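You operate a simulated robot arm through the tools that you are given. There is no shell and no other tool. Be economical: measure what you need, move in short steps, check, and stop when the job is done.

You run a simulated two-armed robot. Do the job below in one go: nothing can be reset, and whatever is moved stays where it is left.

JOB
On the worktop by the pantry door, fold the checked cloth in half, so that its two long edges meet.

The check looks at the end state, three seconds after you hand in, the way a careful person would. Anything else that was tipped, shoved, dropped, spilled or broken makes it a failure. Flat cloth is picked up by pressing the open fingertips on it (5 to 10 N) and closing them slowly along it; thin cloth reads only 2 to 8 mm in the jaws.

ROBOT AND FRAMES
Two 6-joint arms with two-finger parallel grippers on one trunk, on a base that drives. Base frame: it is fixed to the floor where the robot stands at the start and does not move with it; the origin is under the middle of the robot, x ahead of it, y to its left, z up; the surface under the hand at the start is at about z = 900. Readings come in mm, degrees, newtons and seconds.
The left shoulder is at the start at [-77, 177, 832], the right one opposite. With the tool pointing down near the work surface each hand reaches from about 100 to 700 mm from the robot's upright axis, wherever it stands, measured 20 degrees to its own side. Places, roughly: worktop by the pantry door [600, 200, 900]. Payload 1.57 kg a hand.
Tool frame (each hand has its own): the origin (TCP) lies between the finger pads and is the grasp point; the fingertips stand 30 mm ahead of it; z points along the fingers, y is the line along which they close. The gripper opens to 80 mm. The fingers are 17 mm wide and 12 mm thick; the gripper's body (40 by 82 mm) begins 80 mm behind the TCP.
Orientation is that of the tool frame in the base frame, as a unit quaternion [x, y, z, w]. With the fingers straight down and closing along the base's y, the tool's x points along the base's -x, its y along +y and its z along -z.

CONTROLS
- The arms move only by the tool servo_tool. It takes "left_targets", "right_targets" or both (then of equal length, played together; a hand with none holds still); each is a list that holds one entry, the list of rows, each a list of 7 numbers: the turn, a rotation vector about the base's x, y, z in degrees, then the shift along the base's x, y, z in mm, then the gripper command, from -1 (shut) to 1 (fully open), values between in proportion. In form: [[[rx, ry, rz, tx, ty, tz, claw], ...]]. A call has 1 to 20 rows; each row shifts and turns the commanded pose from where the row before left it. A row lasts 0.2 s, in which the tool goes at most 50 mm and 8.6 degrees; a call with a longer step from one row to the next is refused whole, and so is a gripper value outside its range. A pose out of reach is approached as far as the arm can. The call stops where the force on the tool passes 40 N (or 10 N more than at its start, if that is more) or the arm is blocked; 0.2 s more then pass. Each finger travels about 72 mm/s and halts on what it meets, pressing with about 41 N; the grip force reading is that of the motor and also rises with nothing between the fingers. The clock runs only during rows and for 0.2 s after the last one: add rows that do not move to give the fingers time. It gives the time, the measured TCP pose, the force on the tool (base axes), the opening and the grip force at its end, in the units of the frame above (readings bear some noise), with the torque about the TCP (base axes, N m) and any sound that the robot's microphone picked up.
- Cameras (640 x 400 px; columns grow to the right, rows downward): "scene" is now at [32.8, 16.1, 1552.8]; the picture's right is [0.19, -0.98, 0.00], its down [-0.75, -0.15, -0.65] and it looks along [0.63, 0.13, -0.76] (base axes); focal length 270 px, centre (320, 200). "left" rides on the left gripper at [72, 7, -122] in its tool frame; the picture's right is [-0.09, 1.00, 0.00], its down [-0.84, -0.08, -0.54] and it looks along [-0.54, -0.05, 0.84] (tool axes); focal length 238 px, centre (320, 200). "right" rides on the right gripper at [72, -7, -122] in its tool frame; the picture's right is [0.09, 1.00, 0.00], its down [-0.84, 0.08, -0.54] and it looks along [-0.54, 0.05, 0.84] (tool axes); focal length 238 px, centre (320, 200).
- camera(camera): a new picture of that camera. No time passes.
- lift_body(by): slides the trunk up (or, below 0, down) by that many mm; the arms and the scene camera ride with it, the base frame stays. It gives what a move gives, with no picture.
- base_move(legs): drives the robot by 1 to 6 legs, each [ahead, left, turn to the left] in mm, mm and degrees, along the robot's own axes; the way and the turn of a leg run together, so that a leg with both is an arc; at most 1500 mm and 180 degrees a leg. The arms and the cameras ride along, it lands a little off, and it stops where it bumps. It gives what a move gives.
- aim_head(pan, tilt): turns the head with the scene camera to pan (to the left, within 143 degrees either way) and tilt (down, from -29 to 69), counted from straight ahead of the robot. It gives what a move gives.
- locate(camera, pixels): there is no depth. For up to 12 entries [column, row, z] of the newest picture of that camera ("zoom" is the newest enlarged one), the place [x, y] in the base frame at which the ray of that pixel passes the height z, good to about 2 mm. No time passes.
- enlarge(camera, box): a new picture of the part [left, top, right, bottom] of that camera's present view, enlarged. No time passes.
- hand_in(): hands the job in; it is judged then, once.

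Go step by step. Measure first, check grasps and placings, and put right what went wrong. The budget is 80 turns and 58 pictures, counting those below and the enlarged ones. Unless the task says otherwise, let go and move clear before handing in, and close with one line.

The tools are called after "Call:" as name(argument=value, ...) on one line, values as JSON. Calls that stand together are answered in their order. servo_tool: Moves the arms, as the interface text tells. Its arguments: {"type":"object","properties":{"left_targets":{"type":"array","items":{"type":"array","items":{"type":"array","items":{"type":"number"}}}},"right_targets":{"type":"array","items":{"type":"array","items":{"type":"array","items":{"type":"number"}}}}},"required":[]} The other tools are called the same way: lift_body (by) slides the trunk up or down; base_move (legs) drives the base; aim_head (pan, tilt) turns the head that bears the scene camera; camera (camera) takes a picture; locate (camera, pixels) gives the place at which the rays of pixels pass given heights; enlarge (camera, box) takes an enlarged picture of a part of a camera's view; hand_in () hands the job in.

At the start:

```text
clock: 0.0
left_ee_pos: [398.1, 411.9, 1114.1]
left_tool_rot: [0.0, 1.0, -0.001, 0.0]
left_ft_force: [-0.7, 0.4, 0.1]
left_wrist_torque: [0.0, 0.02, -0.03]
left_grip_width: 80.0
left_grip_force: 0.1
right_ee_pos: [414.3, -6.8, 1099.5]
right_tool_rot: [0.0, 1.0, -0.001, 0.0]
right_ft_force: [-0.1, 0.5, 0.2]
right_wrist_torque: [0.01, -0.01, 0.02]
right_grip_width: 79.8
right_grip_force: 0.1
trunk travel left (down, up): [-275.0, 53.0]
robot x, y, heading: [-0.8, 0.9, 0.1]
head pan, tilt: [11.2, 49.8]
```

scene: 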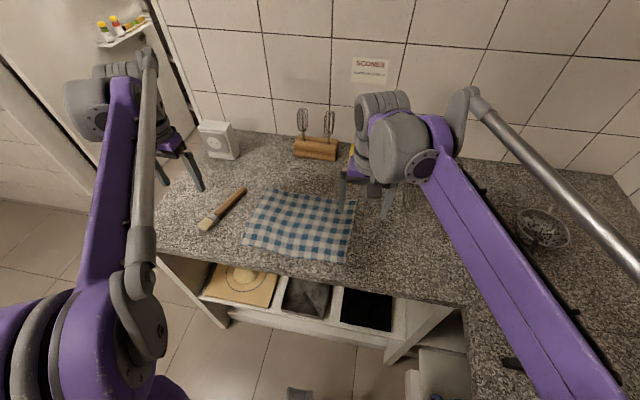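
right: 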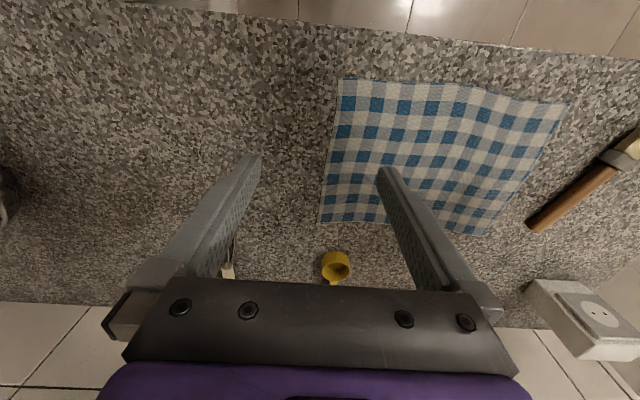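
left: 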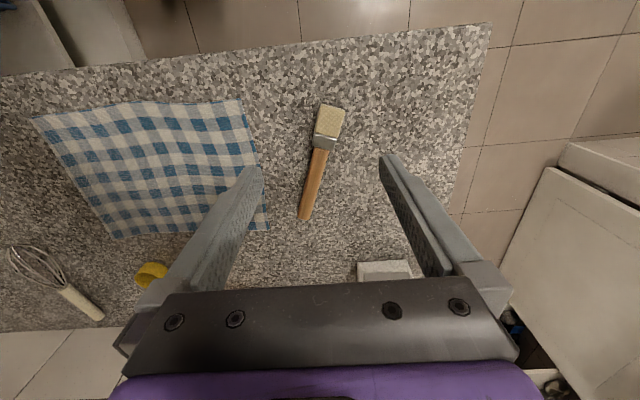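

The cloth lies flat, with corners in the right picture near (341,79), (570,103), (487,236) and (319,223). I'll locate these from all three cameras.

Call:
locate(camera="right", pixels=[[341, 79, 900], [570, 103, 900], [487, 236, 900], [319, 223, 900], [470, 88, 900], [336, 268, 900], [530, 230, 900], [228, 270, 900]])

Call:
locate(camera="left", pixels=[[32, 119, 900], [240, 99, 900], [269, 230, 900], [116, 240, 900], [330, 104, 900], [304, 218, 900], [150, 275, 900], [490, 25, 900], [10, 75, 900]])

Call:
enlarge(camera="scene", box=[190, 130, 430, 280])

```text
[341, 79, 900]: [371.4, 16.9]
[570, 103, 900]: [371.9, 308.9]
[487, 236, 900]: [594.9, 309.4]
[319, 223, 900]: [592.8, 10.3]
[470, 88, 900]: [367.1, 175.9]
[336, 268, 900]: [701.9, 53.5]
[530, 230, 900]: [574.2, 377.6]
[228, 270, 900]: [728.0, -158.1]
```

```text
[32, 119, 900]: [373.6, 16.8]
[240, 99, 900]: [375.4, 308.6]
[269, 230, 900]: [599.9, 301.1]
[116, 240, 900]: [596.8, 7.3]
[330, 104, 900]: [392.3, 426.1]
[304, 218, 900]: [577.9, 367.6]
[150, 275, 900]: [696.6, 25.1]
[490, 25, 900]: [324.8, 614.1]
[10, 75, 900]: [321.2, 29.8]
```

```text
2.67 times, centred on (310, 205) of scene
```

zoom: 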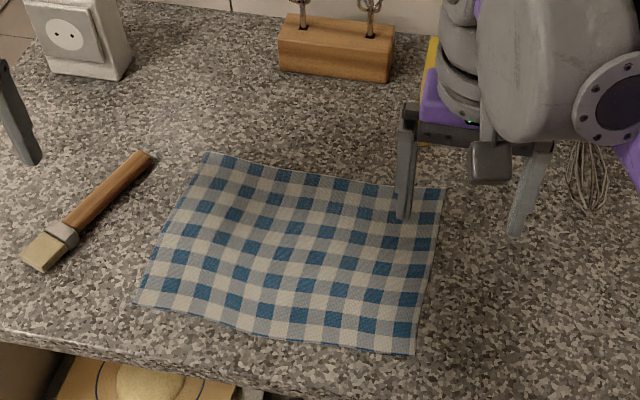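

The cloth spans x ≈ 373–597 and y ≈ 10–308. The long edges run along y, near at x ≈ 373 and far at x ≈ 597, and the fold line is x ≈ 485. I'll bring both hands above the near corners with the jaws at about 30 mm.

Call:
servo_tool(left_targets=[[[0, 0, 0, -3, -26.4, -22.8, -0.25], [0, 0, 0, -3, -26.4, -22.8, -0.25], [0, 0, 0, -3, -26.4, -22.8, -0.25], [0, 0, 0, -3, -26.4, -22.8, -0.25], [0, 0, 0, -3, -26.4, -22.8, -0.25], [0, 0, 0, 0, 0, 0, -0.25]]], right_targets=[[[0, 0, 0, -6.3, 10.4, -19.9, -0.25], [0, 0, 0, -6.3, 10.4, -19.9, -0.25], [0, 0, 0, -6.3, 10.4, -19.9, -0.25], [0, 0, 0, -6.3, 10.4, -19.9, -0.25], [0, 0, 0, -6.3, 10.4, -19.9, -0.25], [0, 0, 0, 0, 0, 0, -0.25]]])

Call:
camera(camera="left")

Call:
camera(camera="right")

```text
clock: 1.4
left_ee_pos: [384.3, 279.3, 998.7]
left_tool_rot: [0.0, 1.0, 0.0, 0.0]
left_ft_force: [-0.5, 0.2, 0.9]
left_wrist_torque: [0.0, 0.04, 0.02]
left_grip_width: 30.1
left_grip_force: 0.0
right_ee_pos: [382.0, 45.3, 1001.1]
right_tool_rot: [0.001, 1.0, 0.0, -0.001]
right_ft_force: [0.2, -0.6, 0.4]
right_wrist_torque: [-0.03, -0.03, 0.03]
right_grip_width: 30.0
right_grip_force: 0.1
trunk travel left (down, up): [-275.0, 53.0]
robot x, y, heading: [-0.2, -1.7, 0.1]
head pan, tilt: [11.2, 49.8]
```

```text
53 pictures are left
```

left: 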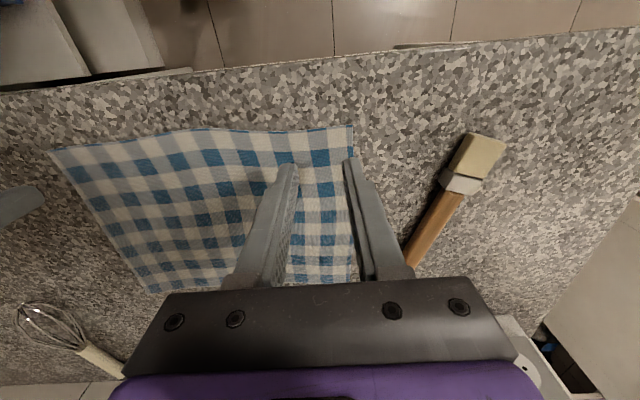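

```text
52 pictures are left
```

right: 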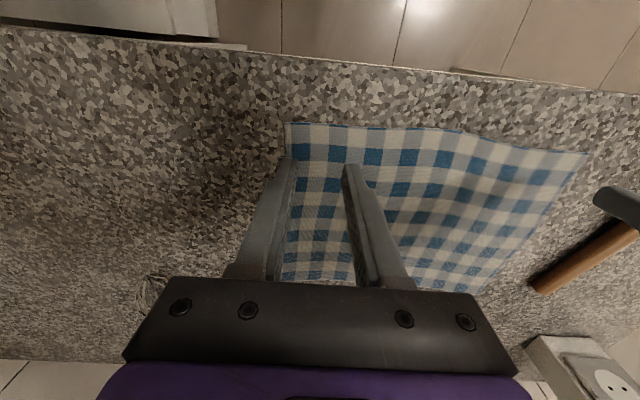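

Both hands are above the near corners. I'll check the corners at left (351,124) and right (286,123) and the edge between them before pressing down.

Call:
locate(camera="left", pixels=[[351, 124, 901], [300, 130, 901], [220, 128, 901], [350, 283, 901]])

Call:
locate(camera="right", pixels=[[286, 123, 901], [345, 126, 901], [430, 128, 901]])

```text
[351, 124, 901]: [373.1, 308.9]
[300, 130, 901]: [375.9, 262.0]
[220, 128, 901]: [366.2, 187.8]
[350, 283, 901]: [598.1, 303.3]
```

```text
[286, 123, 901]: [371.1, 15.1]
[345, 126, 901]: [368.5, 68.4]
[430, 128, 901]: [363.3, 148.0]
```

The corners are at (373,309) and (371,15), so the fingers will land just inside both edges. I'll go down to just above the cloth.

Call:
servo_tool(left_targets=[[[0, 0, 0, 0, 0, -20, -0.25], [0, 0, 0, 0, 0, -20, -0.25], [0, 0, 0, 0, 0, -17, -0.25], [0, 0, 0, 0, 0, -7, -0.25], [0, 0, 0, 0, 0, 0, -0.25]]], right_targets=[[[0, 0, 0, 0, 0, -20, -0.25], [0, 0, 0, 0, 0, -20, -0.25], [0, 0, 0, 0, 0, -17, -0.25], [0, 0, 0, 0, 0, -9, -0.25], [0, 0, 0, 0, 0, 0, -0.25]]])

```text
clock: 2.6
left_ee_pos: [382.8, 279.9, 934.6]
left_tool_rot: [0.0, 1.0, 0.0, 0.0]
left_ft_force: [-1.2, 1.0, 0.1]
left_wrist_torque: [-0.01, 0.0, 0.0]
left_grip_width: 30.2
left_grip_force: 0.1
right_ee_pos: [381.7, 47.3, 934.2]
right_tool_rot: [0.0, 1.0, 0.0, 0.0]
right_ft_force: [0.6, -1.1, -0.3]
right_wrist_torque: [0.02, 0.01, -0.03]
right_grip_width: 30.1
right_grip_force: 0.0
trunk travel left (down, up): [-275.0, 53.0]
robot x, y, heading: [2.4, -0.8, -0.1]
head pan, tilt: [11.2, 49.8]
```

There is no contact yet. I'll descend in 1 mm steps.

Call:
servo_tool(left_targets=[[[0, 0, 0, 0, 0, -1, -0.25], [0, 0, 0, 0, 0, -1, -0.25], [0, 0, 0, 0, 0, -1, -0.25], [0, 0, 0, 0, 0, 0, -0.25]]], right_targets=[[[0, 0, 0, 0, 0, -1, -0.25], [0, 0, 0, 0, 0, -1, -0.25], [0, 0, 0, 0, 0, -1, -0.25], [0, 0, 0, 0, 0, 0, -0.25]]])

```text
clock: 3.6
left_ee_pos: [382.6, 280.5, 933.0]
left_tool_rot: [-0.001, 1.0, 0.001, -0.001]
left_ft_force: [-0.4, 0.0, 0.7]
left_wrist_torque: [-0.01, 0.01, -0.03]
left_grip_width: 30.1
left_grip_force: 0.1
right_ee_pos: [382.4, 46.6, 931.0]
right_tool_rot: [0.001, 1.0, 0.0, -0.001]
right_ft_force: [1.3, 1.2, 9.6]
right_wrist_torque: [-0.05, -0.03, 0.02]
right_grip_width: 29.9
right_grip_force: 0.1
trunk travel left (down, up): [-275.0, 53.0]
robot x, y, heading: [-2.3, 0.5, -0.1]
head pan, tilt: [11.2, 49.8]
```

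The right hand presses with 9.6 N, while the left is not yet touching. I'll lower only the left.

Call:
servo_tool(left_targets=[[[0, 0, 0, 0, 0, -0.7, -0.25], [0, 0, 0, 0, 0, -0.6, -0.25], [0, 0, 0, 0, 0, 0, -0.25]]])

```text
clock: 4.4
left_ee_pos: [383.4, 279.6, 930.7]
left_tool_rot: [0.0, 1.0, 0.001, -0.001]
left_ft_force: [0.7, -0.2, 1.8]
left_wrist_torque: [0.01, 0.02, 0.01]
left_grip_width: 30.0
left_grip_force: 0.0
right_ee_pos: [383.0, 46.8, 931.2]
right_tool_rot: [0.001, 1.0, -0.001, 0.001]
right_ft_force: [3.1, 1.0, 13.3]
right_wrist_torque: [-0.05, -0.04, 0.02]
right_grip_width: 29.9
right_grip_force: 0.1
trunk travel left (down, up): [-275.0, 53.0]
robot x, y, heading: [-2.7, 0.8, -0.1]
head pan, tilt: [11.2, 49.8]
```

The left hand reads 1.8 N and the right has crept to 13 N. I'll trim both towards about 8 N.

Call:
servo_tool(left_targets=[[[0, 0, 0, 0, 0, -0.7, -0.25], [0, 0, 0, 0, 0, 0, -0.25]]], right_targets=[[[0, 0, 0, 0, 0, 0.5, -0.25], [0, 0, 0, 0, 0, 0, -0.25]]])

```text
clock: 5.0
left_ee_pos: [383.0, 279.8, 931.7]
left_tool_rot: [0.0, 1.0, 0.0, 0.0]
left_ft_force: [1.6, 1.6, 15.0]
left_wrist_torque: [-0.03, -0.03, -0.02]
left_grip_width: 29.9
left_grip_force: 0.0
right_ee_pos: [381.7, 46.1, 931.9]
right_tool_rot: [0.0, 1.0, 0.0, 0.0]
right_ft_force: [0.8, -0.1, 2.1]
right_wrist_torque: [0.0, -0.01, 0.01]
right_grip_width: 30.0
right_grip_force: 0.1
trunk travel left (down, up): [-275.0, 53.0]
robot x, y, heading: [0.9, 4.2, 0.3]
head pan, tilt: [11.2, 49.8]
```

The contact is stiff, roughly 20 N per mm. I'll trim both by 0.3 mm.

Call:
servo_tool(left_targets=[[[0, 0, 0, 0, 0, -0.0, -0.25], [0, 0, 0, 0, 0, 0.3, -0.25], [0, 0, 0, 0, 0, 0, -0.25]]], right_targets=[[[0, 0, 0, 0, 0, -0.3, -0.25], [0, 0, 0, 0, 0, 0, -0.25], [0, 0, 0, 0, 0, 0, -0.25]]])

```text
clock: 5.8
left_ee_pos: [381.5, 280.7, 930.8]
left_tool_rot: [-0.001, 1.0, 0.0, 0.0]
left_ft_force: [1.9, 1.0, 8.4]
left_wrist_torque: [0.03, -0.04, -0.04]
left_grip_width: 30.2
left_grip_force: 0.1
right_ee_pos: [381.6, 47.0, 931.8]
right_tool_rot: [0.0, 1.0, 0.0, 0.0]
right_ft_force: [0.1, -0.4, 8.7]
right_wrist_torque: [-0.04, 0.05, 0.03]
right_grip_width: 29.7
right_grip_force: 0.2
trunk travel left (down, up): [-275.0, 53.0]
robot x, y, heading: [-0.5, 2.2, -0.0]
head pan, tilt: [11.2, 49.8]
```

Both hands press with about 8.5 N. I'll close the jaws slowly.

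Call:
servo_tool(left_targets=[[[0, 0, 0, 0, 0, 0, -0.3], [0, 0, 0, 0, 0, 0, -0.35], [0, 0, 0, 0, 0, 0, -0.4], [0, 0, 0, 0, 0, 0, -0.45], [0, 0, 0, 0, 0, 0, -0.5], [0, 0, 0, 0, 0, 0, -0.55], [0, 0, 0, 0, 0, 0, -0.6], [0, 0, 0, 0, 0, 0, -0.65], [0, 0, 0, 0, 0, 0, -0.7], [0, 0, 0, 0, 0, 0, -0.75], [0, 0, 0, 0, 0, 0, -0.8], [0, 0, 0, 0, 0, 0, -0.85], [0, 0, 0, 0, 0, 0, -0.9], [0, 0, 0, 0, 0, 0, -0.95], [0, 0, 0, 0, 0, 0, -1], [0, 0, 0, 0, 0, 0, -1], [0, 0, 0, 0, 0, 0, -1]]], right_targets=[[[0, 0, 0, 0, 0, 0, -0.3], [0, 0, 0, 0, 0, 0, -0.35], [0, 0, 0, 0, 0, 0, -0.4], [0, 0, 0, 0, 0, 0, -0.45], [0, 0, 0, 0, 0, 0, -0.5], [0, 0, 0, 0, 0, 0, -0.55], [0, 0, 0, 0, 0, 0, -0.6], [0, 0, 0, 0, 0, 0, -0.65], [0, 0, 0, 0, 0, 0, -0.7], [0, 0, 0, 0, 0, 0, -0.75], [0, 0, 0, 0, 0, 0, -0.8], [0, 0, 0, 0, 0, 0, -0.85], [0, 0, 0, 0, 0, 0, -0.9], [0, 0, 0, 0, 0, 0, -0.95], [0, 0, 0, 0, 0, 0, -1], [0, 0, 0, 0, 0, 0, -1], [0, 0, 0, 0, 0, 0, -1]]])

Call:
camera(camera="left")

Call:
camera(camera="right")

```text
clock: 9.4
left_ee_pos: [383.3, 279.2, 931.7]
left_tool_rot: [0.0, 1.0, 0.0, 0.0]
left_ft_force: [0.2, -17.5, 5.6]
left_wrist_torque: [-0.52, 0.03, 0.03]
left_grip_width: 2.2
left_grip_force: 23.6
right_ee_pos: [381.9, 47.1, 931.7]
right_tool_rot: [-0.001, 1.0, 0.001, 0.0]
right_ft_force: [0.0, 16.3, 9.2]
right_wrist_torque: [0.47, 0.0, 0.0]
right_grip_width: 2.4
right_grip_force: 23.9
trunk travel left (down, up): [-275.0, 53.0]
robot x, y, heading: [1.7, 1.8, 0.1]
head pan, tilt: [11.2, 49.8]
```

```text
51 pictures are left
```

left: 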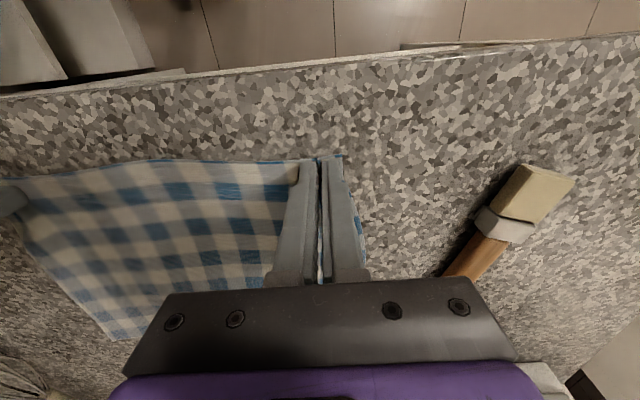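

```text
50 pictures are left
```

right: 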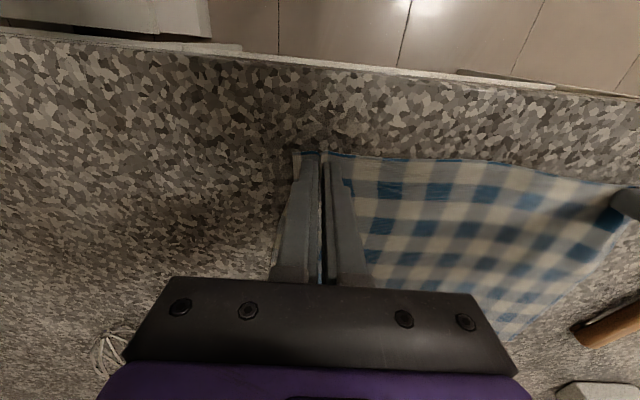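

Both jaws hold cloth (2.2 and 2.4 mm), with about 17 N of tension between the hands. I'll lift a little while moving both hands inward to relieve it.

Call:
servo_tool(left_targets=[[[0, 0, 0, 0, -1.5, 3, -1], [0, 0, 0, 0, -1.5, 5, -1], [0, 0, 0, 0, -1.5, 6, -1], [0, 0, 0, 0, -1.5, 6, -1], [0, 0, 0, 0, 0, 0, -1]]], right_targets=[[[0, 0, 0, 0, 1.5, 3, -1], [0, 0, 0, 0, 1.5, 5, -1], [0, 0, 0, 0, 1.5, 6, -1], [0, 0, 0, 0, 1.5, 6, -1], [0, 0, 0, 0, 0, 0, -1]]])

Call:
enlarge(camera="scene", box=[190, 130, 430, 280])

```text
clock: 10.6
left_ee_pos: [384.1, 275.5, 951.6]
left_tool_rot: [0.0, 1.0, 0.001, -0.001]
left_ft_force: [-0.8, -0.3, -0.1]
left_wrist_torque: [0.03, 0.01, -0.03]
left_grip_width: 2.3
left_grip_force: 24.3
right_ee_pos: [381.9, 51.9, 951.1]
right_tool_rot: [0.0, 1.0, 0.0, 0.0]
right_ft_force: [0.5, 0.1, 0.7]
right_wrist_torque: [0.0, 0.02, 0.0]
right_grip_width: 2.0
right_grip_force: 24.0
trunk travel left (down, up): [-275.0, 53.0]
robot x, y, heading: [2.6, 1.5, -0.1]
head pan, tilt: [11.2, 49.8]
```

```text
2.67 times, centred on (310, 205) of scene
```

zoom: 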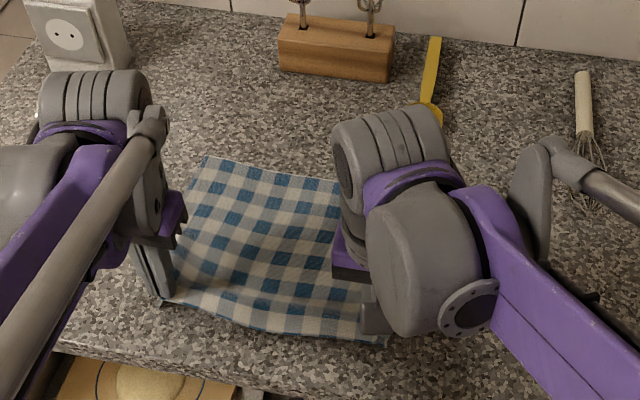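

Both hands hold well. With the fingers pointing down, though, carrying the near edge away would curl it under. Folding the far edge towards me lets the hands tilt with the cloth, so I'll lay this edge back down and let go gently.

Call:
servo_tool(left_targets=[[[0, 0, 0, 0, 1.5, -6, -1], [0, 0, 0, 0, 1.5, -6, -1], [0, 0, 0, 0, 1, -5, -1], [0, 0, 0, 0, 0, -1.5, -1], [0, 0, 0, 0, 0, 0, -0.9], [0, 0, 0, 0, 0, 0, -0.8], [0, 0, 0, 0, 0, 0, -0.7], [0, 0, 0, 0, 0, 0, -0.6], [0, 0, 0, 0, 0, 0, -0.5], [0, 0, 0, 0, 0, 0, -0.4], [0, 0, 0, 0, 0, 0, -0.3], [0, 0, 0, 0, 0, 0, -0.2], [0, 0, 0, 0, 0, 0, -0.2], [0, 0, 0, 0, 0, 10, -0.2], [0, 0, 0, 0, 0, 30, -0.2], [0, 0, 0, 0, 0, 40, -0.2]]], right_targets=[[[0, 0, 0, 0, -1.5, -6, -1], [0, 0, 0, 0, -1.5, -6, -1], [0, 0, 0, 0, -1, -5, -1], [0, 0, 0, 0, 0, -1.5, -1], [0, 0, 0, 0, 0, 0, -0.9], [0, 0, 0, 0, 0, 0, -0.8], [0, 0, 0, 0, 0, 0, -0.7], [0, 0, 0, 0, 0, 0, -0.6], [0, 0, 0, 0, 0, 0, -0.5], [0, 0, 0, 0, 0, 0, -0.4], [0, 0, 0, 0, 0, 0, -0.3], [0, 0, 0, 0, 0, 0, -0.2], [0, 0, 0, 0, 0, 0, -0.2], [0, 0, 0, 0, 0, 10, -0.2], [0, 0, 0, 0, 0, 30, -0.2], [0, 0, 0, 0, 0, 40, -0.2]]])

Call:
camera(camera="left")

Call:
camera(camera="right")

```text
clock: 14.0
left_ee_pos: [382.4, 277.0, 1014.4]
left_tool_rot: [0.0, 1.0, 0.0, 0.0]
left_ft_force: [-0.2, 0.7, -0.3]
left_wrist_torque: [0.0, -0.01, 0.0]
left_grip_width: 31.8
left_grip_force: 0.1
right_ee_pos: [382.1, 47.7, 1013.8]
right_tool_rot: [0.0, 1.0, -0.001, -0.001]
right_ft_force: [0.1, 0.1, 0.2]
right_wrist_torque: [0.02, -0.02, 0.0]
right_grip_width: 32.1
right_grip_force: 0.0
trunk travel left (down, up): [-275.0, 53.0]
robot x, y, heading: [1.9, 3.5, 0.1]
head pan, tilt: [11.2, 49.8]
```

```text
48 pictures are left
```

left: 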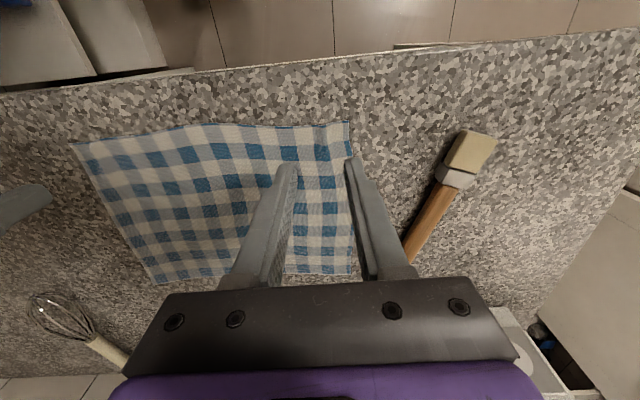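

```text
47 pictures are left
```

right: 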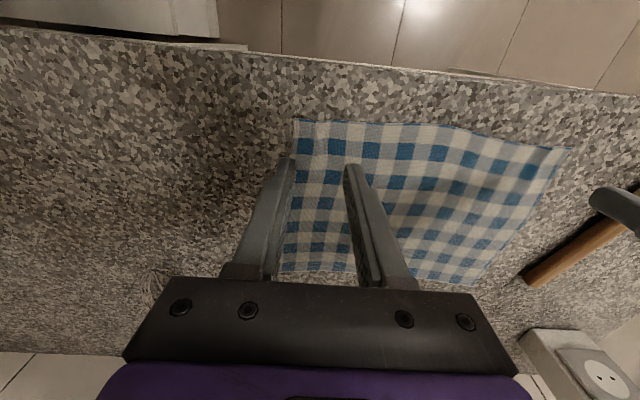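

The cloth lies flat again. I'll move both hands to above the far edge (x ≈ 586) and look.

Call:
servo_tool(left_targets=[[[0, 0, 0, 41, 0, 0, -0.25], [0, 0, 0, 41, 0, 0, -0.25], [0, 0, 0, 41, 0, 0, -0.25], [0, 0, 0, 41, 0, 0, -0.25], [0, 0, 0, 40, 0, 0, -0.25], [0, 0, 0, 0, 0, 0, -0.25]]], right_targets=[[[0, 0, 0, 41, 0, 0, -0.25], [0, 0, 0, 41, 0, 0, -0.25], [0, 0, 0, 41, 0, 0, -0.25], [0, 0, 0, 41, 0, 0, -0.25], [0, 0, 0, 40, 0, 0, -0.25], [0, 0, 0, 0, 0, 0, -0.25]]])

Call:
camera(camera="left")

Call:
camera(camera="right")

```text
clock: 15.4
left_ee_pos: [585.6, 277.0, 1013.7]
left_tool_rot: [0.0, 1.0, 0.0, 0.001]
left_ft_force: [-0.7, -0.1, 0.2]
left_wrist_torque: [-0.02, -0.04, 0.04]
left_grip_width: 30.3
left_grip_force: 0.0
right_ee_pos: [583.5, 49.4, 1013.8]
right_tool_rot: [0.0, 1.0, 0.0, 0.001]
right_ft_force: [0.0, -0.8, 0.6]
right_wrist_torque: [0.0, -0.04, 0.0]
right_grip_width: 30.2
right_grip_force: 0.0
trunk travel left (down, up): [-275.0, 53.0]
robot x, y, heading: [-3.9, 1.8, -0.1]
head pan, tilt: [11.2, 49.8]
```

```text
46 pictures are left
```

left: 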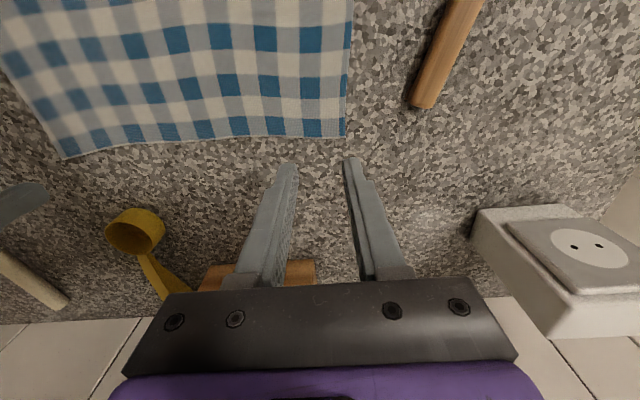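

```text
45 pictures are left
```

right: 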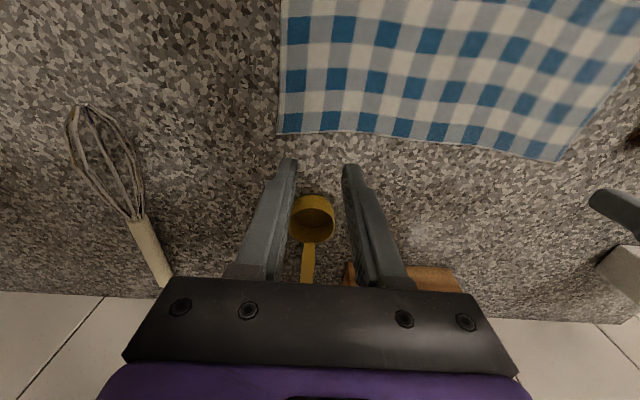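

Call:
locate(camera="left", pixels=[[345, 137, 901], [270, 136, 901], [180, 139, 901], [66, 158, 901], [347, 60, 901]])

Call:
locate(camera="right", pixels=[[279, 133, 901], [345, 132, 901], [450, 143, 901], [558, 161, 901], [293, 205, 925], [312, 195, 925]])

```text
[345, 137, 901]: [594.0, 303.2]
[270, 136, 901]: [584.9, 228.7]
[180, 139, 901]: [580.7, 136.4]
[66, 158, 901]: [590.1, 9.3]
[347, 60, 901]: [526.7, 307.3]
```

```text
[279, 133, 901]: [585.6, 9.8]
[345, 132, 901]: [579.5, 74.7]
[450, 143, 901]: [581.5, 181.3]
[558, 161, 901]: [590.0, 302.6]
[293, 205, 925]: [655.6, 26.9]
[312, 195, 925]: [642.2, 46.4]
```

The far edge is at x ≈ 590 (left) and 583 (right). I'll set the left TCP to x = 580 and the right to x = 574, then lower to just above the cloth; the yellow cup (x ≥ 642) stays clear.

Call:
servo_tool(left_targets=[[[0, 0, 0, -5, -2, -25, -0.25], [0, 0, 0, 0, 0, -25, -0.25], [0, 0, 0, 0, 0, -20, -0.25], [0, 0, 0, 0, 0, -9, -0.25], [0, 0, 0, 0, 0, 0, -0.25]]], right_targets=[[[0, 0, 0, -10, -2, -25, -0.25], [0, 0, 0, 0, 0, -25, -0.25], [0, 0, 0, 0, 0, -20, -0.25], [0, 0, 0, 0, 0, -9, -0.25], [0, 0, 0, 0, 0, 0, -0.25]]])

```text
clock: 16.6
left_ee_pos: [582.7, 276.0, 933.8]
left_tool_rot: [0.0, 1.0, 0.0, -0.001]
left_ft_force: [0.0, 0.0, -0.5]
left_wrist_torque: [0.0, 0.04, 0.0]
left_grip_width: 30.0
left_grip_force: 0.1
right_ee_pos: [576.8, 47.0, 933.4]
right_tool_rot: [0.0, 1.0, 0.0, 0.0]
right_ft_force: [-0.8, 0.1, -0.7]
right_wrist_torque: [-0.01, -0.02, 0.05]
right_grip_width: 30.1
right_grip_force: 0.0
trunk travel left (down, up): [-275.0, 53.0]
robot x, y, heading: [-0.9, 2.4, 0.1]
head pan, tilt: [11.2, 49.8]
```

I'll move 2 mm back and then down by fine steps.

Call:
servo_tool(left_targets=[[[0, 0, 0, -2, 0, 0, -0.25], [0, 0, 0, 0, 0, -1, -0.25], [0, 0, 0, 0, 0, -1, -0.25], [0, 0, 0, 0, 0, 0, -0.25]]], right_targets=[[[0, 0, 0, -2, 0, 0, -0.25], [0, 0, 0, 0, 0, -1, -0.25], [0, 0, 0, 0, 0, -1, -0.25], [0, 0, 0, 0, 0, 0, -0.25]]])

Call:
camera(camera="right")

```text
clock: 17.6
left_ee_pos: [579.4, 276.0, 932.6]
left_tool_rot: [0.0, 1.0, 0.001, 0.0]
left_ft_force: [-0.6, -0.3, 0.2]
left_wrist_torque: [0.01, 0.01, -0.02]
left_grip_width: 30.0
left_grip_force: 0.0
right_ee_pos: [574.5, 46.5, 931.9]
right_tool_rot: [0.0, 1.0, 0.0, 0.0]
right_ft_force: [-0.1, -0.1, 2.2]
right_wrist_torque: [-0.01, 0.0, -0.02]
right_grip_width: 30.3
right_grip_force: 0.0
trunk travel left (down, up): [-275.0, 53.0]
robot x, y, heading: [2.3, 0.5, -0.0]
head pan, tilt: [11.2, 49.8]
```

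```text
44 pictures are left
```

right: 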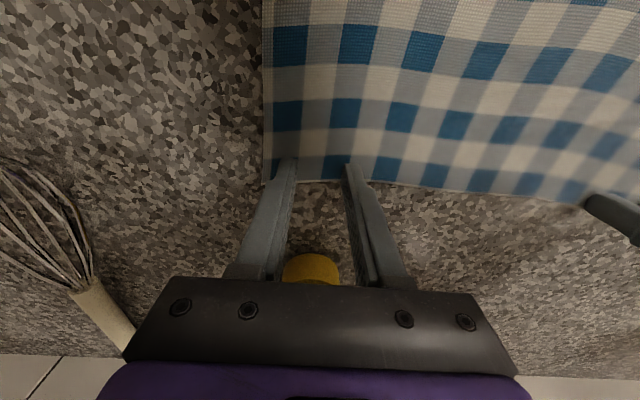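

The right fingertips (around row 162) sit just inside the edge (row 180). I'll press the left by 0.9 mm and the right by 0.3 mm.

Call:
servo_tool(left_targets=[[[0, 0, 0, 0, 0, -0.5, -0.25], [0, 0, 0, 0, 0, -0.5, -0.25], [0, 0, 0, 0, 0, 0, -0.25]]], right_targets=[[[0, 0, 0, 0, 0, -0.3, -0.25], [0, 0, 0, 0, 0, 0, -0.25], [0, 0, 0, 0, 0, 0, -0.25]]])

```text
clock: 18.4
left_ee_pos: [579.8, 275.5, 930.7]
left_tool_rot: [0.0, 1.0, -0.001, 0.001]
left_ft_force: [1.9, -0.4, 11.1]
left_wrist_torque: [0.04, -0.04, -0.01]
left_grip_width: 29.8
left_grip_force: 0.0
right_ee_pos: [573.1, 45.9, 931.3]
right_tool_rot: [0.0, 1.0, 0.0, 0.0]
right_ft_force: [0.2, 1.1, 1.4]
right_wrist_torque: [0.02, -0.04, -0.02]
right_grip_width: 30.0
right_grip_force: 0.0
trunk travel left (down, up): [-275.0, 53.0]
robot x, y, heading: [-1.7, 4.1, 0.1]
head pan, tilt: [11.2, 49.8]
```

Call:
servo_tool(left_targets=[[[0, 0, 0, 0, 0, 0.1, -0.25], [0, 0, 0, 0, 0, 0, -0.25], [0, 0, 0, 0, 0, 0, -0.25]]], right_targets=[[[0, 0, 0, 0, 0, -0.4, -0.25], [0, 0, 0, 0, 0, 0, -0.25], [0, 0, 0, 0, 0, 0, -0.25]]])

```text
clock: 19.2
left_ee_pos: [578.9, 276.3, 932.4]
left_tool_rot: [0.0, 1.0, 0.0, 0.0]
left_ft_force: [0.9, 1.4, 11.8]
left_wrist_torque: [0.08, -0.06, -0.01]
left_grip_width: 30.3
left_grip_force: 0.1
right_ee_pos: [573.2, 45.4, 931.3]
right_tool_rot: [0.0, 1.0, 0.0, 0.001]
right_ft_force: [1.8, 0.4, 4.3]
right_wrist_torque: [0.04, -0.06, 0.03]
right_grip_width: 30.0
right_grip_force: 0.0
trunk travel left (down, up): [-275.0, 53.0]
robot x, y, heading: [-3.4, -3.7, -0.2]
head pan, tilt: [11.2, 49.8]
```

The left reads 11.8 N and the right 4.3 N. I'll trim slightly and close slowly.

Call:
servo_tool(left_targets=[[[0, 0, 0, 0, 0, 0.15, -0.25], [0, 0, 0, 0, 0, 0, -0.3], [0, 0, 0, 0, 0, 0, -0.35], [0, 0, 0, 0, 0, 0, -0.4], [0, 0, 0, 0, 0, 0, -0.45], [0, 0, 0, 0, 0, 0, -0.5], [0, 0, 0, 0, 0, 0, -0.55], [0, 0, 0, 0, 0, 0, -0.6], [0, 0, 0, 0, 0, 0, -0.65], [0, 0, 0, 0, 0, 0, -0.7], [0, 0, 0, 0, 0, 0, -0.75], [0, 0, 0, 0, 0, 0, -0.8], [0, 0, 0, 0, 0, 0, -0.85], [0, 0, 0, 0, 0, 0, -0.9], [0, 0, 0, 0, 0, 0, -0.95], [0, 0, 0, 0, 0, 0, -1], [0, 0, 0, 0, 0, 0, -1], [0, 0, 0, 0, 0, 0, -1]]], right_targets=[[[0, 0, 0, 0, 0, -0.2, -0.25], [0, 0, 0, 0, 0, 0, -0.3], [0, 0, 0, 0, 0, 0, -0.35], [0, 0, 0, 0, 0, 0, -0.4], [0, 0, 0, 0, 0, 0, -0.45], [0, 0, 0, 0, 0, 0, -0.5], [0, 0, 0, 0, 0, 0, -0.55], [0, 0, 0, 0, 0, 0, -0.6], [0, 0, 0, 0, 0, 0, -0.65], [0, 0, 0, 0, 0, 0, -0.7], [0, 0, 0, 0, 0, 0, -0.75], [0, 0, 0, 0, 0, 0, -0.8], [0, 0, 0, 0, 0, 0, -0.85], [0, 0, 0, 0, 0, 0, -0.9], [0, 0, 0, 0, 0, 0, -0.95], [0, 0, 0, 0, 0, 0, -1], [0, 0, 0, 0, 0, 0, -1], [0, 0, 0, 0, 0, 0, -1]]])

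Call:
camera(camera="left")

Call:
camera(camera="right")

```text
clock: 23.0
left_ee_pos: [579.7, 276.5, 931.6]
left_tool_rot: [0.0, 1.0, 0.0, 0.0]
left_ft_force: [0.5, 1.5, 12.3]
left_wrist_torque: [0.01, -0.03, -0.02]
left_grip_width: 0.0
left_grip_force: 20.9
right_ee_pos: [572.1, 45.7, 932.0]
right_tool_rot: [0.001, 1.0, 0.0, 0.001]
right_ft_force: [0.7, 0.7, 4.5]
right_wrist_torque: [0.03, -0.03, 0.01]
right_grip_width: 2.3
right_grip_force: 23.2
trunk travel left (down, up): [-275.0, 53.0]
robot x, y, heading: [0.5, 3.1, -0.1]
head pan, tilt: [11.2, 49.8]
```

```text
43 pictures are left
```

left: 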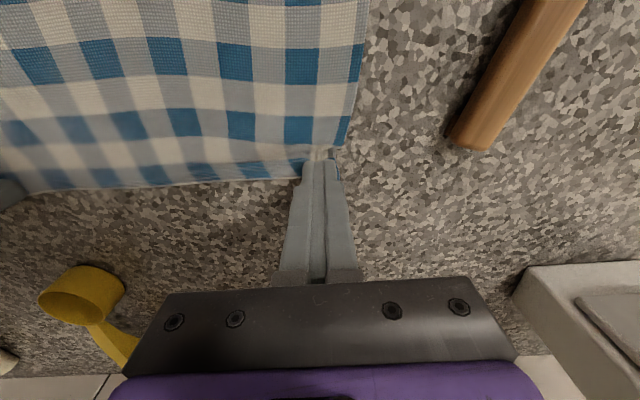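

```text
42 pictures are left
```

right: 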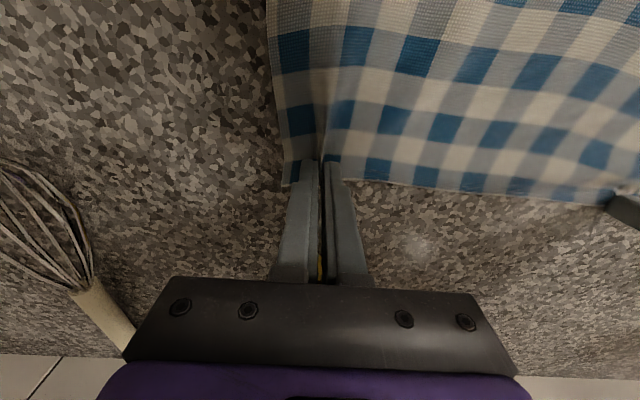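

The right hand grips at 2.3 mm, but the left slipped and shows 0.0. I'll lift and open the left, step it 6 mm further in and look; the right holds.

Call:
servo_tool(left_targets=[[[0, 0, 0, 0, 0, 10, -1], [0, 0, 0, 0, 0, 15, -0.25], [0, 0, 0, -6, 0, 0, -0.25], [0, 0, 0, 0, 0, 0, -0.25]]])

Call:
camera(camera="left")

```text
clock: 24.0
left_ee_pos: [572.9, 274.7, 955.2]
left_tool_rot: [0.0, 1.0, 0.0, -0.001]
left_ft_force: [-0.2, 1.0, -0.2]
left_wrist_torque: [-0.01, -0.01, 0.0]
left_grip_width: 30.1
left_grip_force: 0.1
right_ee_pos: [573.2, 47.1, 931.0]
right_tool_rot: [0.0, 1.0, 0.0, 0.0]
right_ft_force: [-0.7, -0.6, 9.4]
right_wrist_torque: [-0.04, 0.05, 0.0]
right_grip_width: 2.1
right_grip_force: 23.9
trunk travel left (down, up): [-275.0, 53.0]
robot x, y, heading: [4.1, 0.5, -0.4]
head pan, tilt: [11.2, 49.8]
```

```text
41 pictures are left
```

left: 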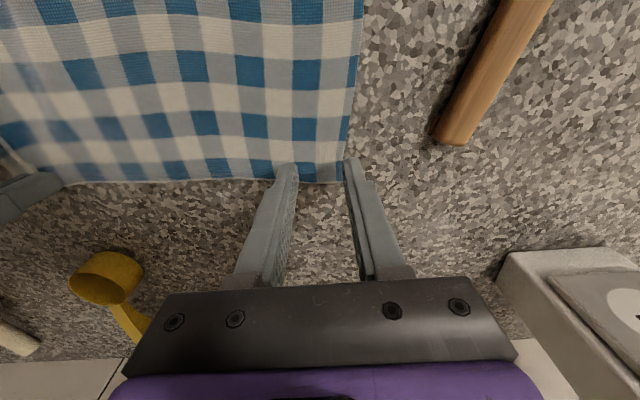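

Call:
locate(camera="left", pixels=[[343, 184, 901], [310, 183, 901], [260, 180, 901], [349, 125, 901]])

```text
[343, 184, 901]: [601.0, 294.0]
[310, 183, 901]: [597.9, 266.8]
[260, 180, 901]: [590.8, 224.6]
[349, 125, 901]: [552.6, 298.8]
```

The corner is now at about (600,294), so the outer finger was probably off the side edge. I'll centre the left hand at (578,264) and go down.

Call:
servo_tool(left_targets=[[[0, 0, 0, 5, -11, 0, -0.25], [0, 0, 0, 0, 0, -12, -0.25], [0, 0, 0, 0, 0, -9, -0.25], [0, 0, 0, 0, 0, -1, -0.25], [0, 0, 0, 0, 0, -1, -0.25], [0, 0, 0, 0, 0, 0, -0.25]]])

```text
clock: 25.4
left_ee_pos: [578.1, 265.0, 933.7]
left_tool_rot: [0.0, 1.0, 0.0, 0.0]
left_ft_force: [-0.3, -0.4, -0.7]
left_wrist_torque: [0.0, 0.02, -0.01]
left_grip_width: 30.0
left_grip_force: 0.0
right_ee_pos: [574.6, 46.8, 931.9]
right_tool_rot: [0.0, 1.0, 0.0, 0.001]
right_ft_force: [-0.6, -0.7, 10.6]
right_wrist_torque: [-0.01, 0.01, 0.0]
right_grip_width: 2.4
right_grip_force: 24.1
trunk travel left (down, up): [-275.0, 53.0]
robot x, y, heading: [-2.1, 0.4, -0.0]
head pan, tilt: [11.2, 49.8]
```

Call:
servo_tool(left_targets=[[[0, 0, 0, 0, 0, -1, -0.25], [0, 0, 0, 0, 0, -0.6, -0.25], [0, 0, 0, 0, 0, 0, -0.25]]])

Call:
camera(camera="left")

```text
clock: 26.2
left_ee_pos: [579.6, 265.7, 931.4]
left_tool_rot: [0.0, 1.0, 0.0, 0.0]
left_ft_force: [-0.5, -0.1, 1.0]
left_wrist_torque: [-0.02, -0.01, 0.0]
left_grip_width: 30.2
left_grip_force: 0.1
right_ee_pos: [572.6, 46.7, 931.1]
right_tool_rot: [0.0, 1.0, 0.0, 0.0]
right_ft_force: [-1.2, -0.1, 9.6]
right_wrist_torque: [-0.03, 0.02, 0.0]
right_grip_width: 2.2
right_grip_force: 23.8
trunk travel left (down, up): [-275.0, 53.0]
robot x, y, heading: [-1.3, 2.9, -0.1]
head pan, tilt: [11.2, 49.8]
```

```text
40 pictures are left
```

left: 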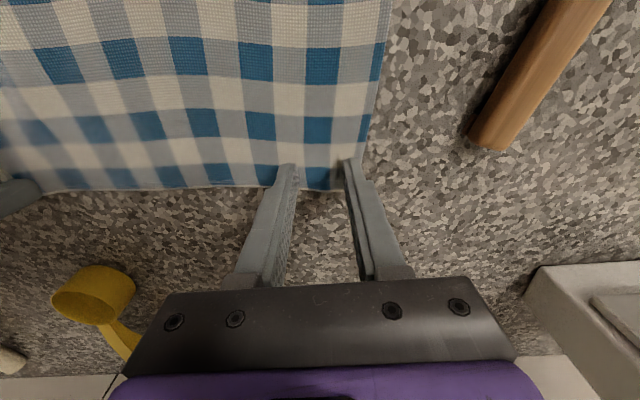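

The edge (row 189) lies about 20 mm beyond the tips and the side edge (col 358) is close to the outer finger. I'll shift by (+5, -5) with a small hop and then press.

Call:
servo_tool(left_targets=[[[0, 0, 0, 0, 0, 3, -0.25], [0, 0, 0, 5, -5, 0, -0.25], [0, 0, 0, 0, 0, -2, -0.25], [0, 0, 0, 0, 0, -1, -0.25], [0, 0, 0, 0, 0, -0.4, -0.25], [0, 0, 0, 0, 0, 0, -0.25], [0, 0, 0, 0, 0, 0, -0.25]]])

```text
clock: 27.8
left_ee_pos: [584.4, 258.9, 932.9]
left_tool_rot: [0.0, 1.0, -0.001, 0.001]
left_ft_force: [-1.0, 1.2, 4.7]
left_wrist_torque: [0.05, 0.0, -0.03]
left_grip_width: 30.0
left_grip_force: 0.3
right_ee_pos: [573.8, 46.4, 931.0]
right_tool_rot: [0.0, 1.0, 0.0, 0.001]
right_ft_force: [-0.7, -0.3, 7.9]
right_wrist_torque: [-0.05, -0.01, 0.0]
right_grip_width: 2.1
right_grip_force: 24.0
trunk travel left (down, up): [-275.0, 53.0]
robot x, y, heading: [1.3, 0.9, 0.1]
head pan, tilt: [11.2, 49.8]
```

The left now presses with 4.7 N. I'll add 0.2 mm and close slowly.

Call:
servo_tool(left_targets=[[[0, 0, 0, 0, 0, -0.2, -0.25], [0, 0, 0, 0, 0, 0, -0.3], [0, 0, 0, 0, 0, 0, -0.35], [0, 0, 0, 0, 0, 0, -0.4], [0, 0, 0, 0, 0, 0, -0.45], [0, 0, 0, 0, 0, 0, -0.5], [0, 0, 0, 0, 0, 0, -0.55], [0, 0, 0, 0, 0, 0, -0.6], [0, 0, 0, 0, 0, 0, -0.65], [0, 0, 0, 0, 0, 0, -0.7], [0, 0, 0, 0, 0, 0, -0.75], [0, 0, 0, 0, 0, 0, -0.8], [0, 0, 0, 0, 0, 0, -0.85], [0, 0, 0, 0, 0, 0, -0.9], [0, 0, 0, 0, 0, 0, -0.95], [0, 0, 0, 0, 0, 0, -1], [0, 0, 0, 0, 0, 0, -1], [0, 0, 0, 0, 0, 0, -1]]])

Call:
camera(camera="left")

```text
clock: 31.6
left_ee_pos: [583.3, 260.4, 930.9]
left_tool_rot: [-0.001, 1.0, 0.0, 0.0]
left_ft_force: [-0.4, -12.3, 11.5]
left_wrist_torque: [-0.34, 0.01, 0.05]
left_grip_width: 1.9
left_grip_force: 23.6
right_ee_pos: [572.1, 47.7, 930.9]
right_tool_rot: [0.0, 1.0, 0.0, 0.0]
right_ft_force: [0.3, 11.4, 5.1]
right_wrist_torque: [0.33, -0.04, -0.06]
right_grip_width: 2.1
right_grip_force: 23.4
trunk travel left (down, up): [-275.0, 53.0]
robot x, y, heading: [3.5, -2.3, -0.3]
head pan, tilt: [11.2, 49.8]
```

```text
39 pictures are left
```

left: 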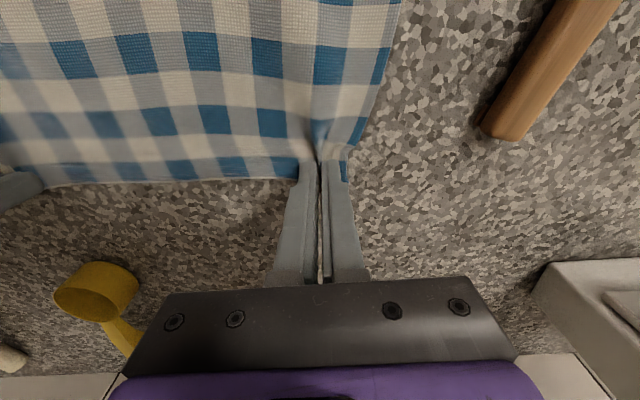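

Both hands now grip (1.9 and 2.1 mm). I'll lift along an arc about the fold line, tilting the fingers forward with the cloth and relieving the tension.

Call:
servo_tool(left_targets=[[[0, -2.9, 0, -3.1, -1, 11.4, -1], [0, -2.9, 0, -3.2, -1, 11.4, -1], [0, -2.9, 0, -6.4, -1, 10.8, -1], [0, -2.9, 0, -6.5, 0, 10.8, -1], [0, -2.9, 0, -9.4, 0, 9.1, -1], [0, -2.9, 0, -9.4, 0, 9.1, -1], [0, 0, 0, 0, 0, 0, -1]]], right_targets=[[[0, -2.9, 0, -3.1, 1, 11.4, -1], [0, -2.9, 0, -3.2, 1, 11.4, -1], [0, -2.9, 0, -6.4, 1, 10.8, -1], [0, -2.9, 0, -6.5, 0, 10.8, -1], [0, -2.9, 0, -9.4, 0, 9.1, -1], [0, -2.9, 0, -9.4, 0, 9.1, -1], [0, 0, 0, 0, 0, 0, -1]]])

Call:
camera(camera="scene")

Call:
camera(camera="left")

```text
clock: 33.2
left_ee_pos: [547.8, 258.2, 993.0]
left_tool_rot: [0.0, 0.989, -0.001, 0.151]
left_ft_force: [-0.2, -3.3, 0.4]
left_wrist_torque: [-0.1, 0.02, -0.02]
left_grip_width: 2.2
left_grip_force: 23.6
right_ee_pos: [537.0, 49.2, 993.0]
right_tool_rot: [0.0, 0.989, 0.001, 0.151]
right_ft_force: [0.4, 2.9, -0.7]
right_wrist_torque: [0.07, 0.05, 0.05]
right_grip_width: 2.2
right_grip_force: 23.6
trunk travel left (down, up): [-275.0, 53.0]
robot x, y, heading: [-0.2, 1.8, -0.2]
head pan, tilt: [11.2, 49.8]
```

```text
38 pictures are left
```

scene: 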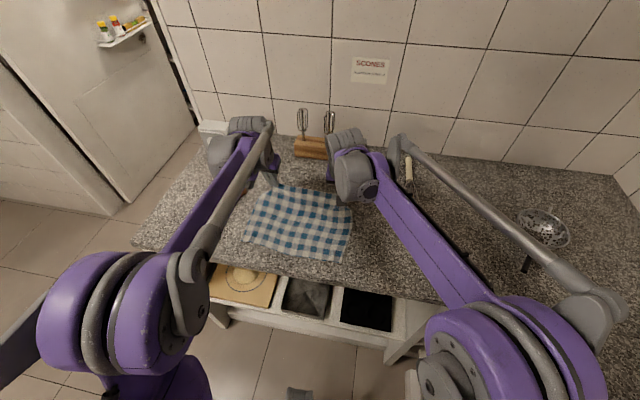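

```text
37 pictures are left
```

left: 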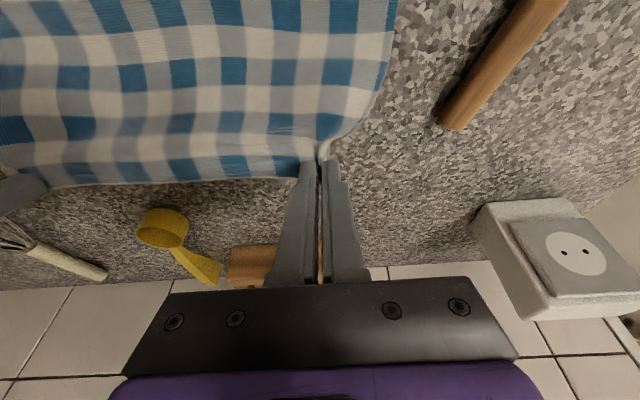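

The far edge is lifted, with slight tension of 3 N and the brush clear. I'll continue over the top of the arc.

Call:
servo_tool(left_targets=[[[0, -2.9, 0, -11.4, -0.5, 6.4, -1], [0, -2.9, 0, -11.5, -0.5, 6.5, -1], [0, -2.9, 0, -13.3, 0, 3.8, -1], [0, -2.9, 0, -13.4, 0, 3.9, -1], [0, -2.9, 0, -13.8, 0, 0.7, -1], [0, -2.9, 0, -13.8, 0, 0.7, -1], [0, -2.9, 0, -13.7, 0, -2.4, -1], [0, -2.9, 0, -13.7, 0, -2.5, -1], [0, 0, 0, 0, 0, 0, -1]]], right_targets=[[[0, -2.9, 0, -11.4, 0.5, 6.4, -1], [0, -2.9, 0, -11.5, 0.5, 6.5, -1], [0, -2.9, 0, -13.3, 0, 3.8, -1], [0, -2.9, 0, -13.4, 0, 3.9, -1], [0, -2.9, 0, -13.8, 0, 0.7, -1], [0, -2.9, 0, -13.8, 0, 0.7, -1], [0, -2.9, 0, -13.7, 0, -2.4, -1], [0, -2.9, 0, -13.7, 0, -2.5, -1], [0, 0, 0, 0, 0, 0, -1]]])

Call:
camera(camera="scene")

Call:
camera(camera="left")

```text
clock: 35.2
left_ee_pos: [443.8, 256.8, 1008.5]
left_tool_rot: [0.0, 0.938, 0.0, 0.347]
left_ft_force: [-0.1, -2.3, 0.3]
left_wrist_torque: [0.01, -0.01, -0.04]
left_grip_width: 2.1
left_grip_force: 24.0
right_ee_pos: [431.8, 50.5, 1010.5]
right_tool_rot: [0.0, 0.938, -0.001, 0.347]
right_ft_force: [1.2, 1.7, 0.3]
right_wrist_torque: [0.04, 0.02, 0.04]
right_grip_width: 2.3
right_grip_force: 23.5
trunk travel left (down, up): [-275.0, 53.0]
robot x, y, heading: [0.2, -1.5, -0.1]
head pan, tilt: [11.2, 49.8]
```

```text
36 pictures are left
```

scene: 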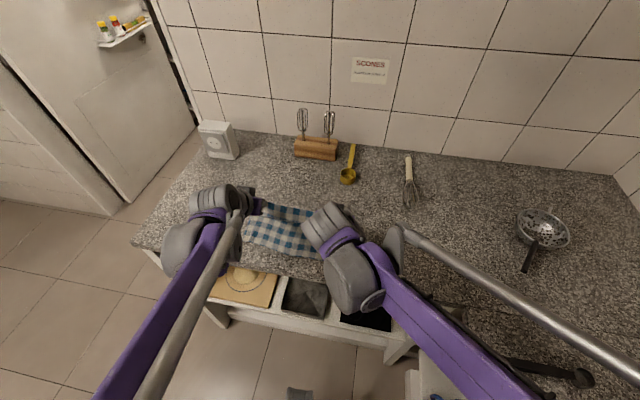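

```text
35 pictures are left
```

left: 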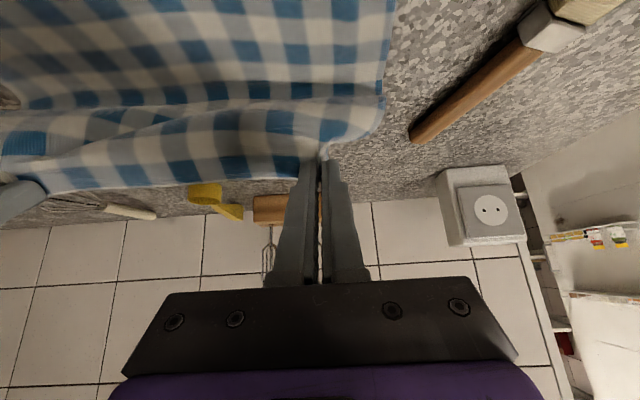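

The cloth is folding over well and both grips hold. I'll check where the near edge of the bottom layer lies.

Call:
enlarge(camera="scene", box=[210, 180, 370, 280])

```text
4.00 times, centred on (290, 230) of scene
```

zoom: 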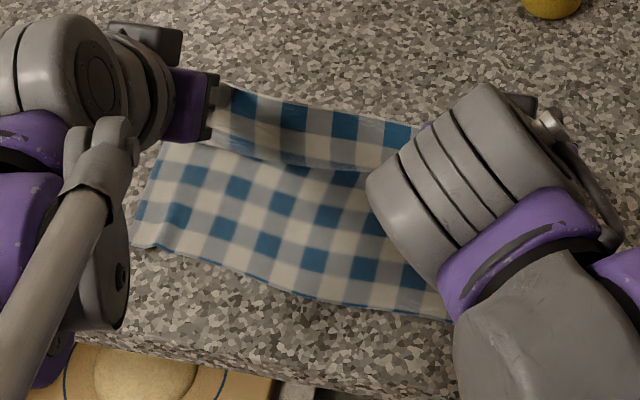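

Call:
locate(camera="zoom", pixels=[[134, 247, 901], [160, 247, 901], [220, 265, 901], [300, 297, 901], [370, 308, 901], [445, 320, 901], [170, 142, 901]])

```text
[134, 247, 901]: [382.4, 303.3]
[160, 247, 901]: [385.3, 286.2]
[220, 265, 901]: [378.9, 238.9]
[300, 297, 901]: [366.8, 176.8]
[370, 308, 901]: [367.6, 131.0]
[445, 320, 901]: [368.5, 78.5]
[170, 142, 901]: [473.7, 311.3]
```

The near edge lies at x ≈ 383 on the left and ≈ 369 on the right, the same skew as the two grips. I'll continue down the arc.

Call:
servo_tool(left_targets=[[[0, -2.9, 0, -13.1, 0, -5.5, -1], [0, -2.9, 0, -13.1, 0, -5.6, -1], [0, -2.9, 0, -11, 0, -8.1, -1], [0, -2.9, 0, -11, 0, -8.2, -1], [0, -2.9, 0, -8.8, 0, -10.7, -1], [0, -2.9, 0, -8.9, 0, -10.8, -1], [0, 0, 0, 0, 0, 0, -1]]], right_targets=[[[0, -2.9, 0, -13.1, 0, -5.5, -1], [0, -2.9, 0, -13.1, 0, -5.6, -1], [0, -2.9, 0, -11, 0, -8.1, -1], [0, -2.9, 0, -11, 0, -8.2, -1], [0, -2.9, 0, -8.8, 0, -10.7, -1], [0, -2.9, 0, -8.9, 0, -10.8, -1], [0, 0, 0, 0, 0, 0, -1]]])

Call:
camera(camera="scene")

Call:
camera(camera="left")

```text
clock: 36.8
left_ee_pos: [376.1, 255.8, 962.4]
left_tool_rot: [0.0, 0.875, 0.0, 0.485]
left_ft_force: [-1.0, -1.2, 1.8]
left_wrist_torque: [-0.05, -0.01, -0.05]
left_grip_width: 2.0
left_grip_force: 23.9
right_ee_pos: [366.4, 51.1, 962.2]
right_tool_rot: [0.001, 0.875, 0.0, 0.485]
right_ft_force: [0.5, 1.4, -0.3]
right_wrist_torque: [0.05, 0.0, 0.01]
right_grip_width: 2.0
right_grip_force: 24.4
trunk travel left (down, up): [-275.0, 53.0]
robot x, y, heading: [-0.9, -1.5, -0.0]
head pan, tilt: [11.2, 49.8]
```

```text
33 pictures are left
```

scene: 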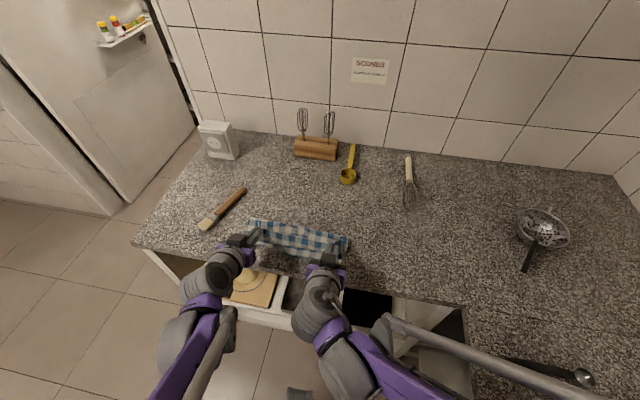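

```text
32 pictures are left
```

left: 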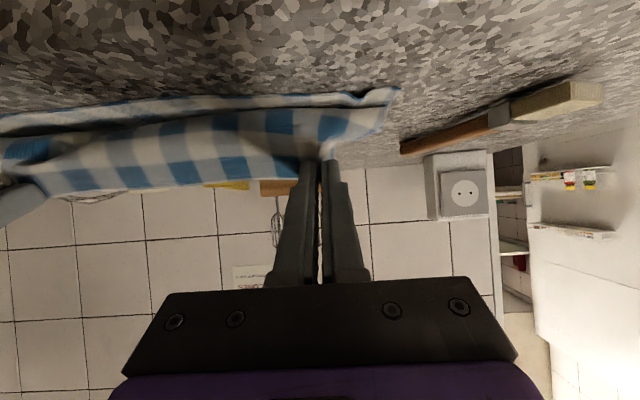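

The arms follow well at 58° tilt. I'll zoom in on the cloth.

Call:
enlarge(camera="scene", box=[220, 200, 380, 300])

```text
4.00 times, centred on (300, 250) of scene
```

zoom: 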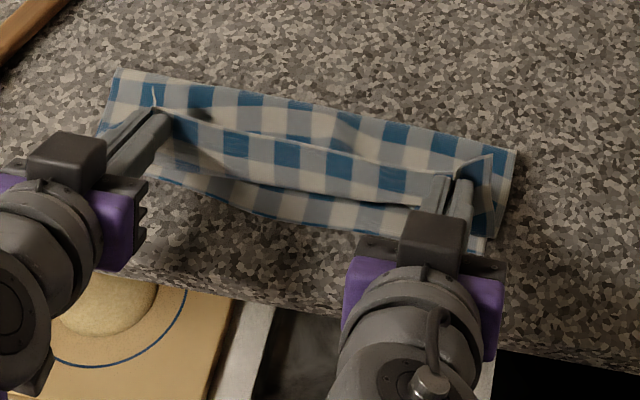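

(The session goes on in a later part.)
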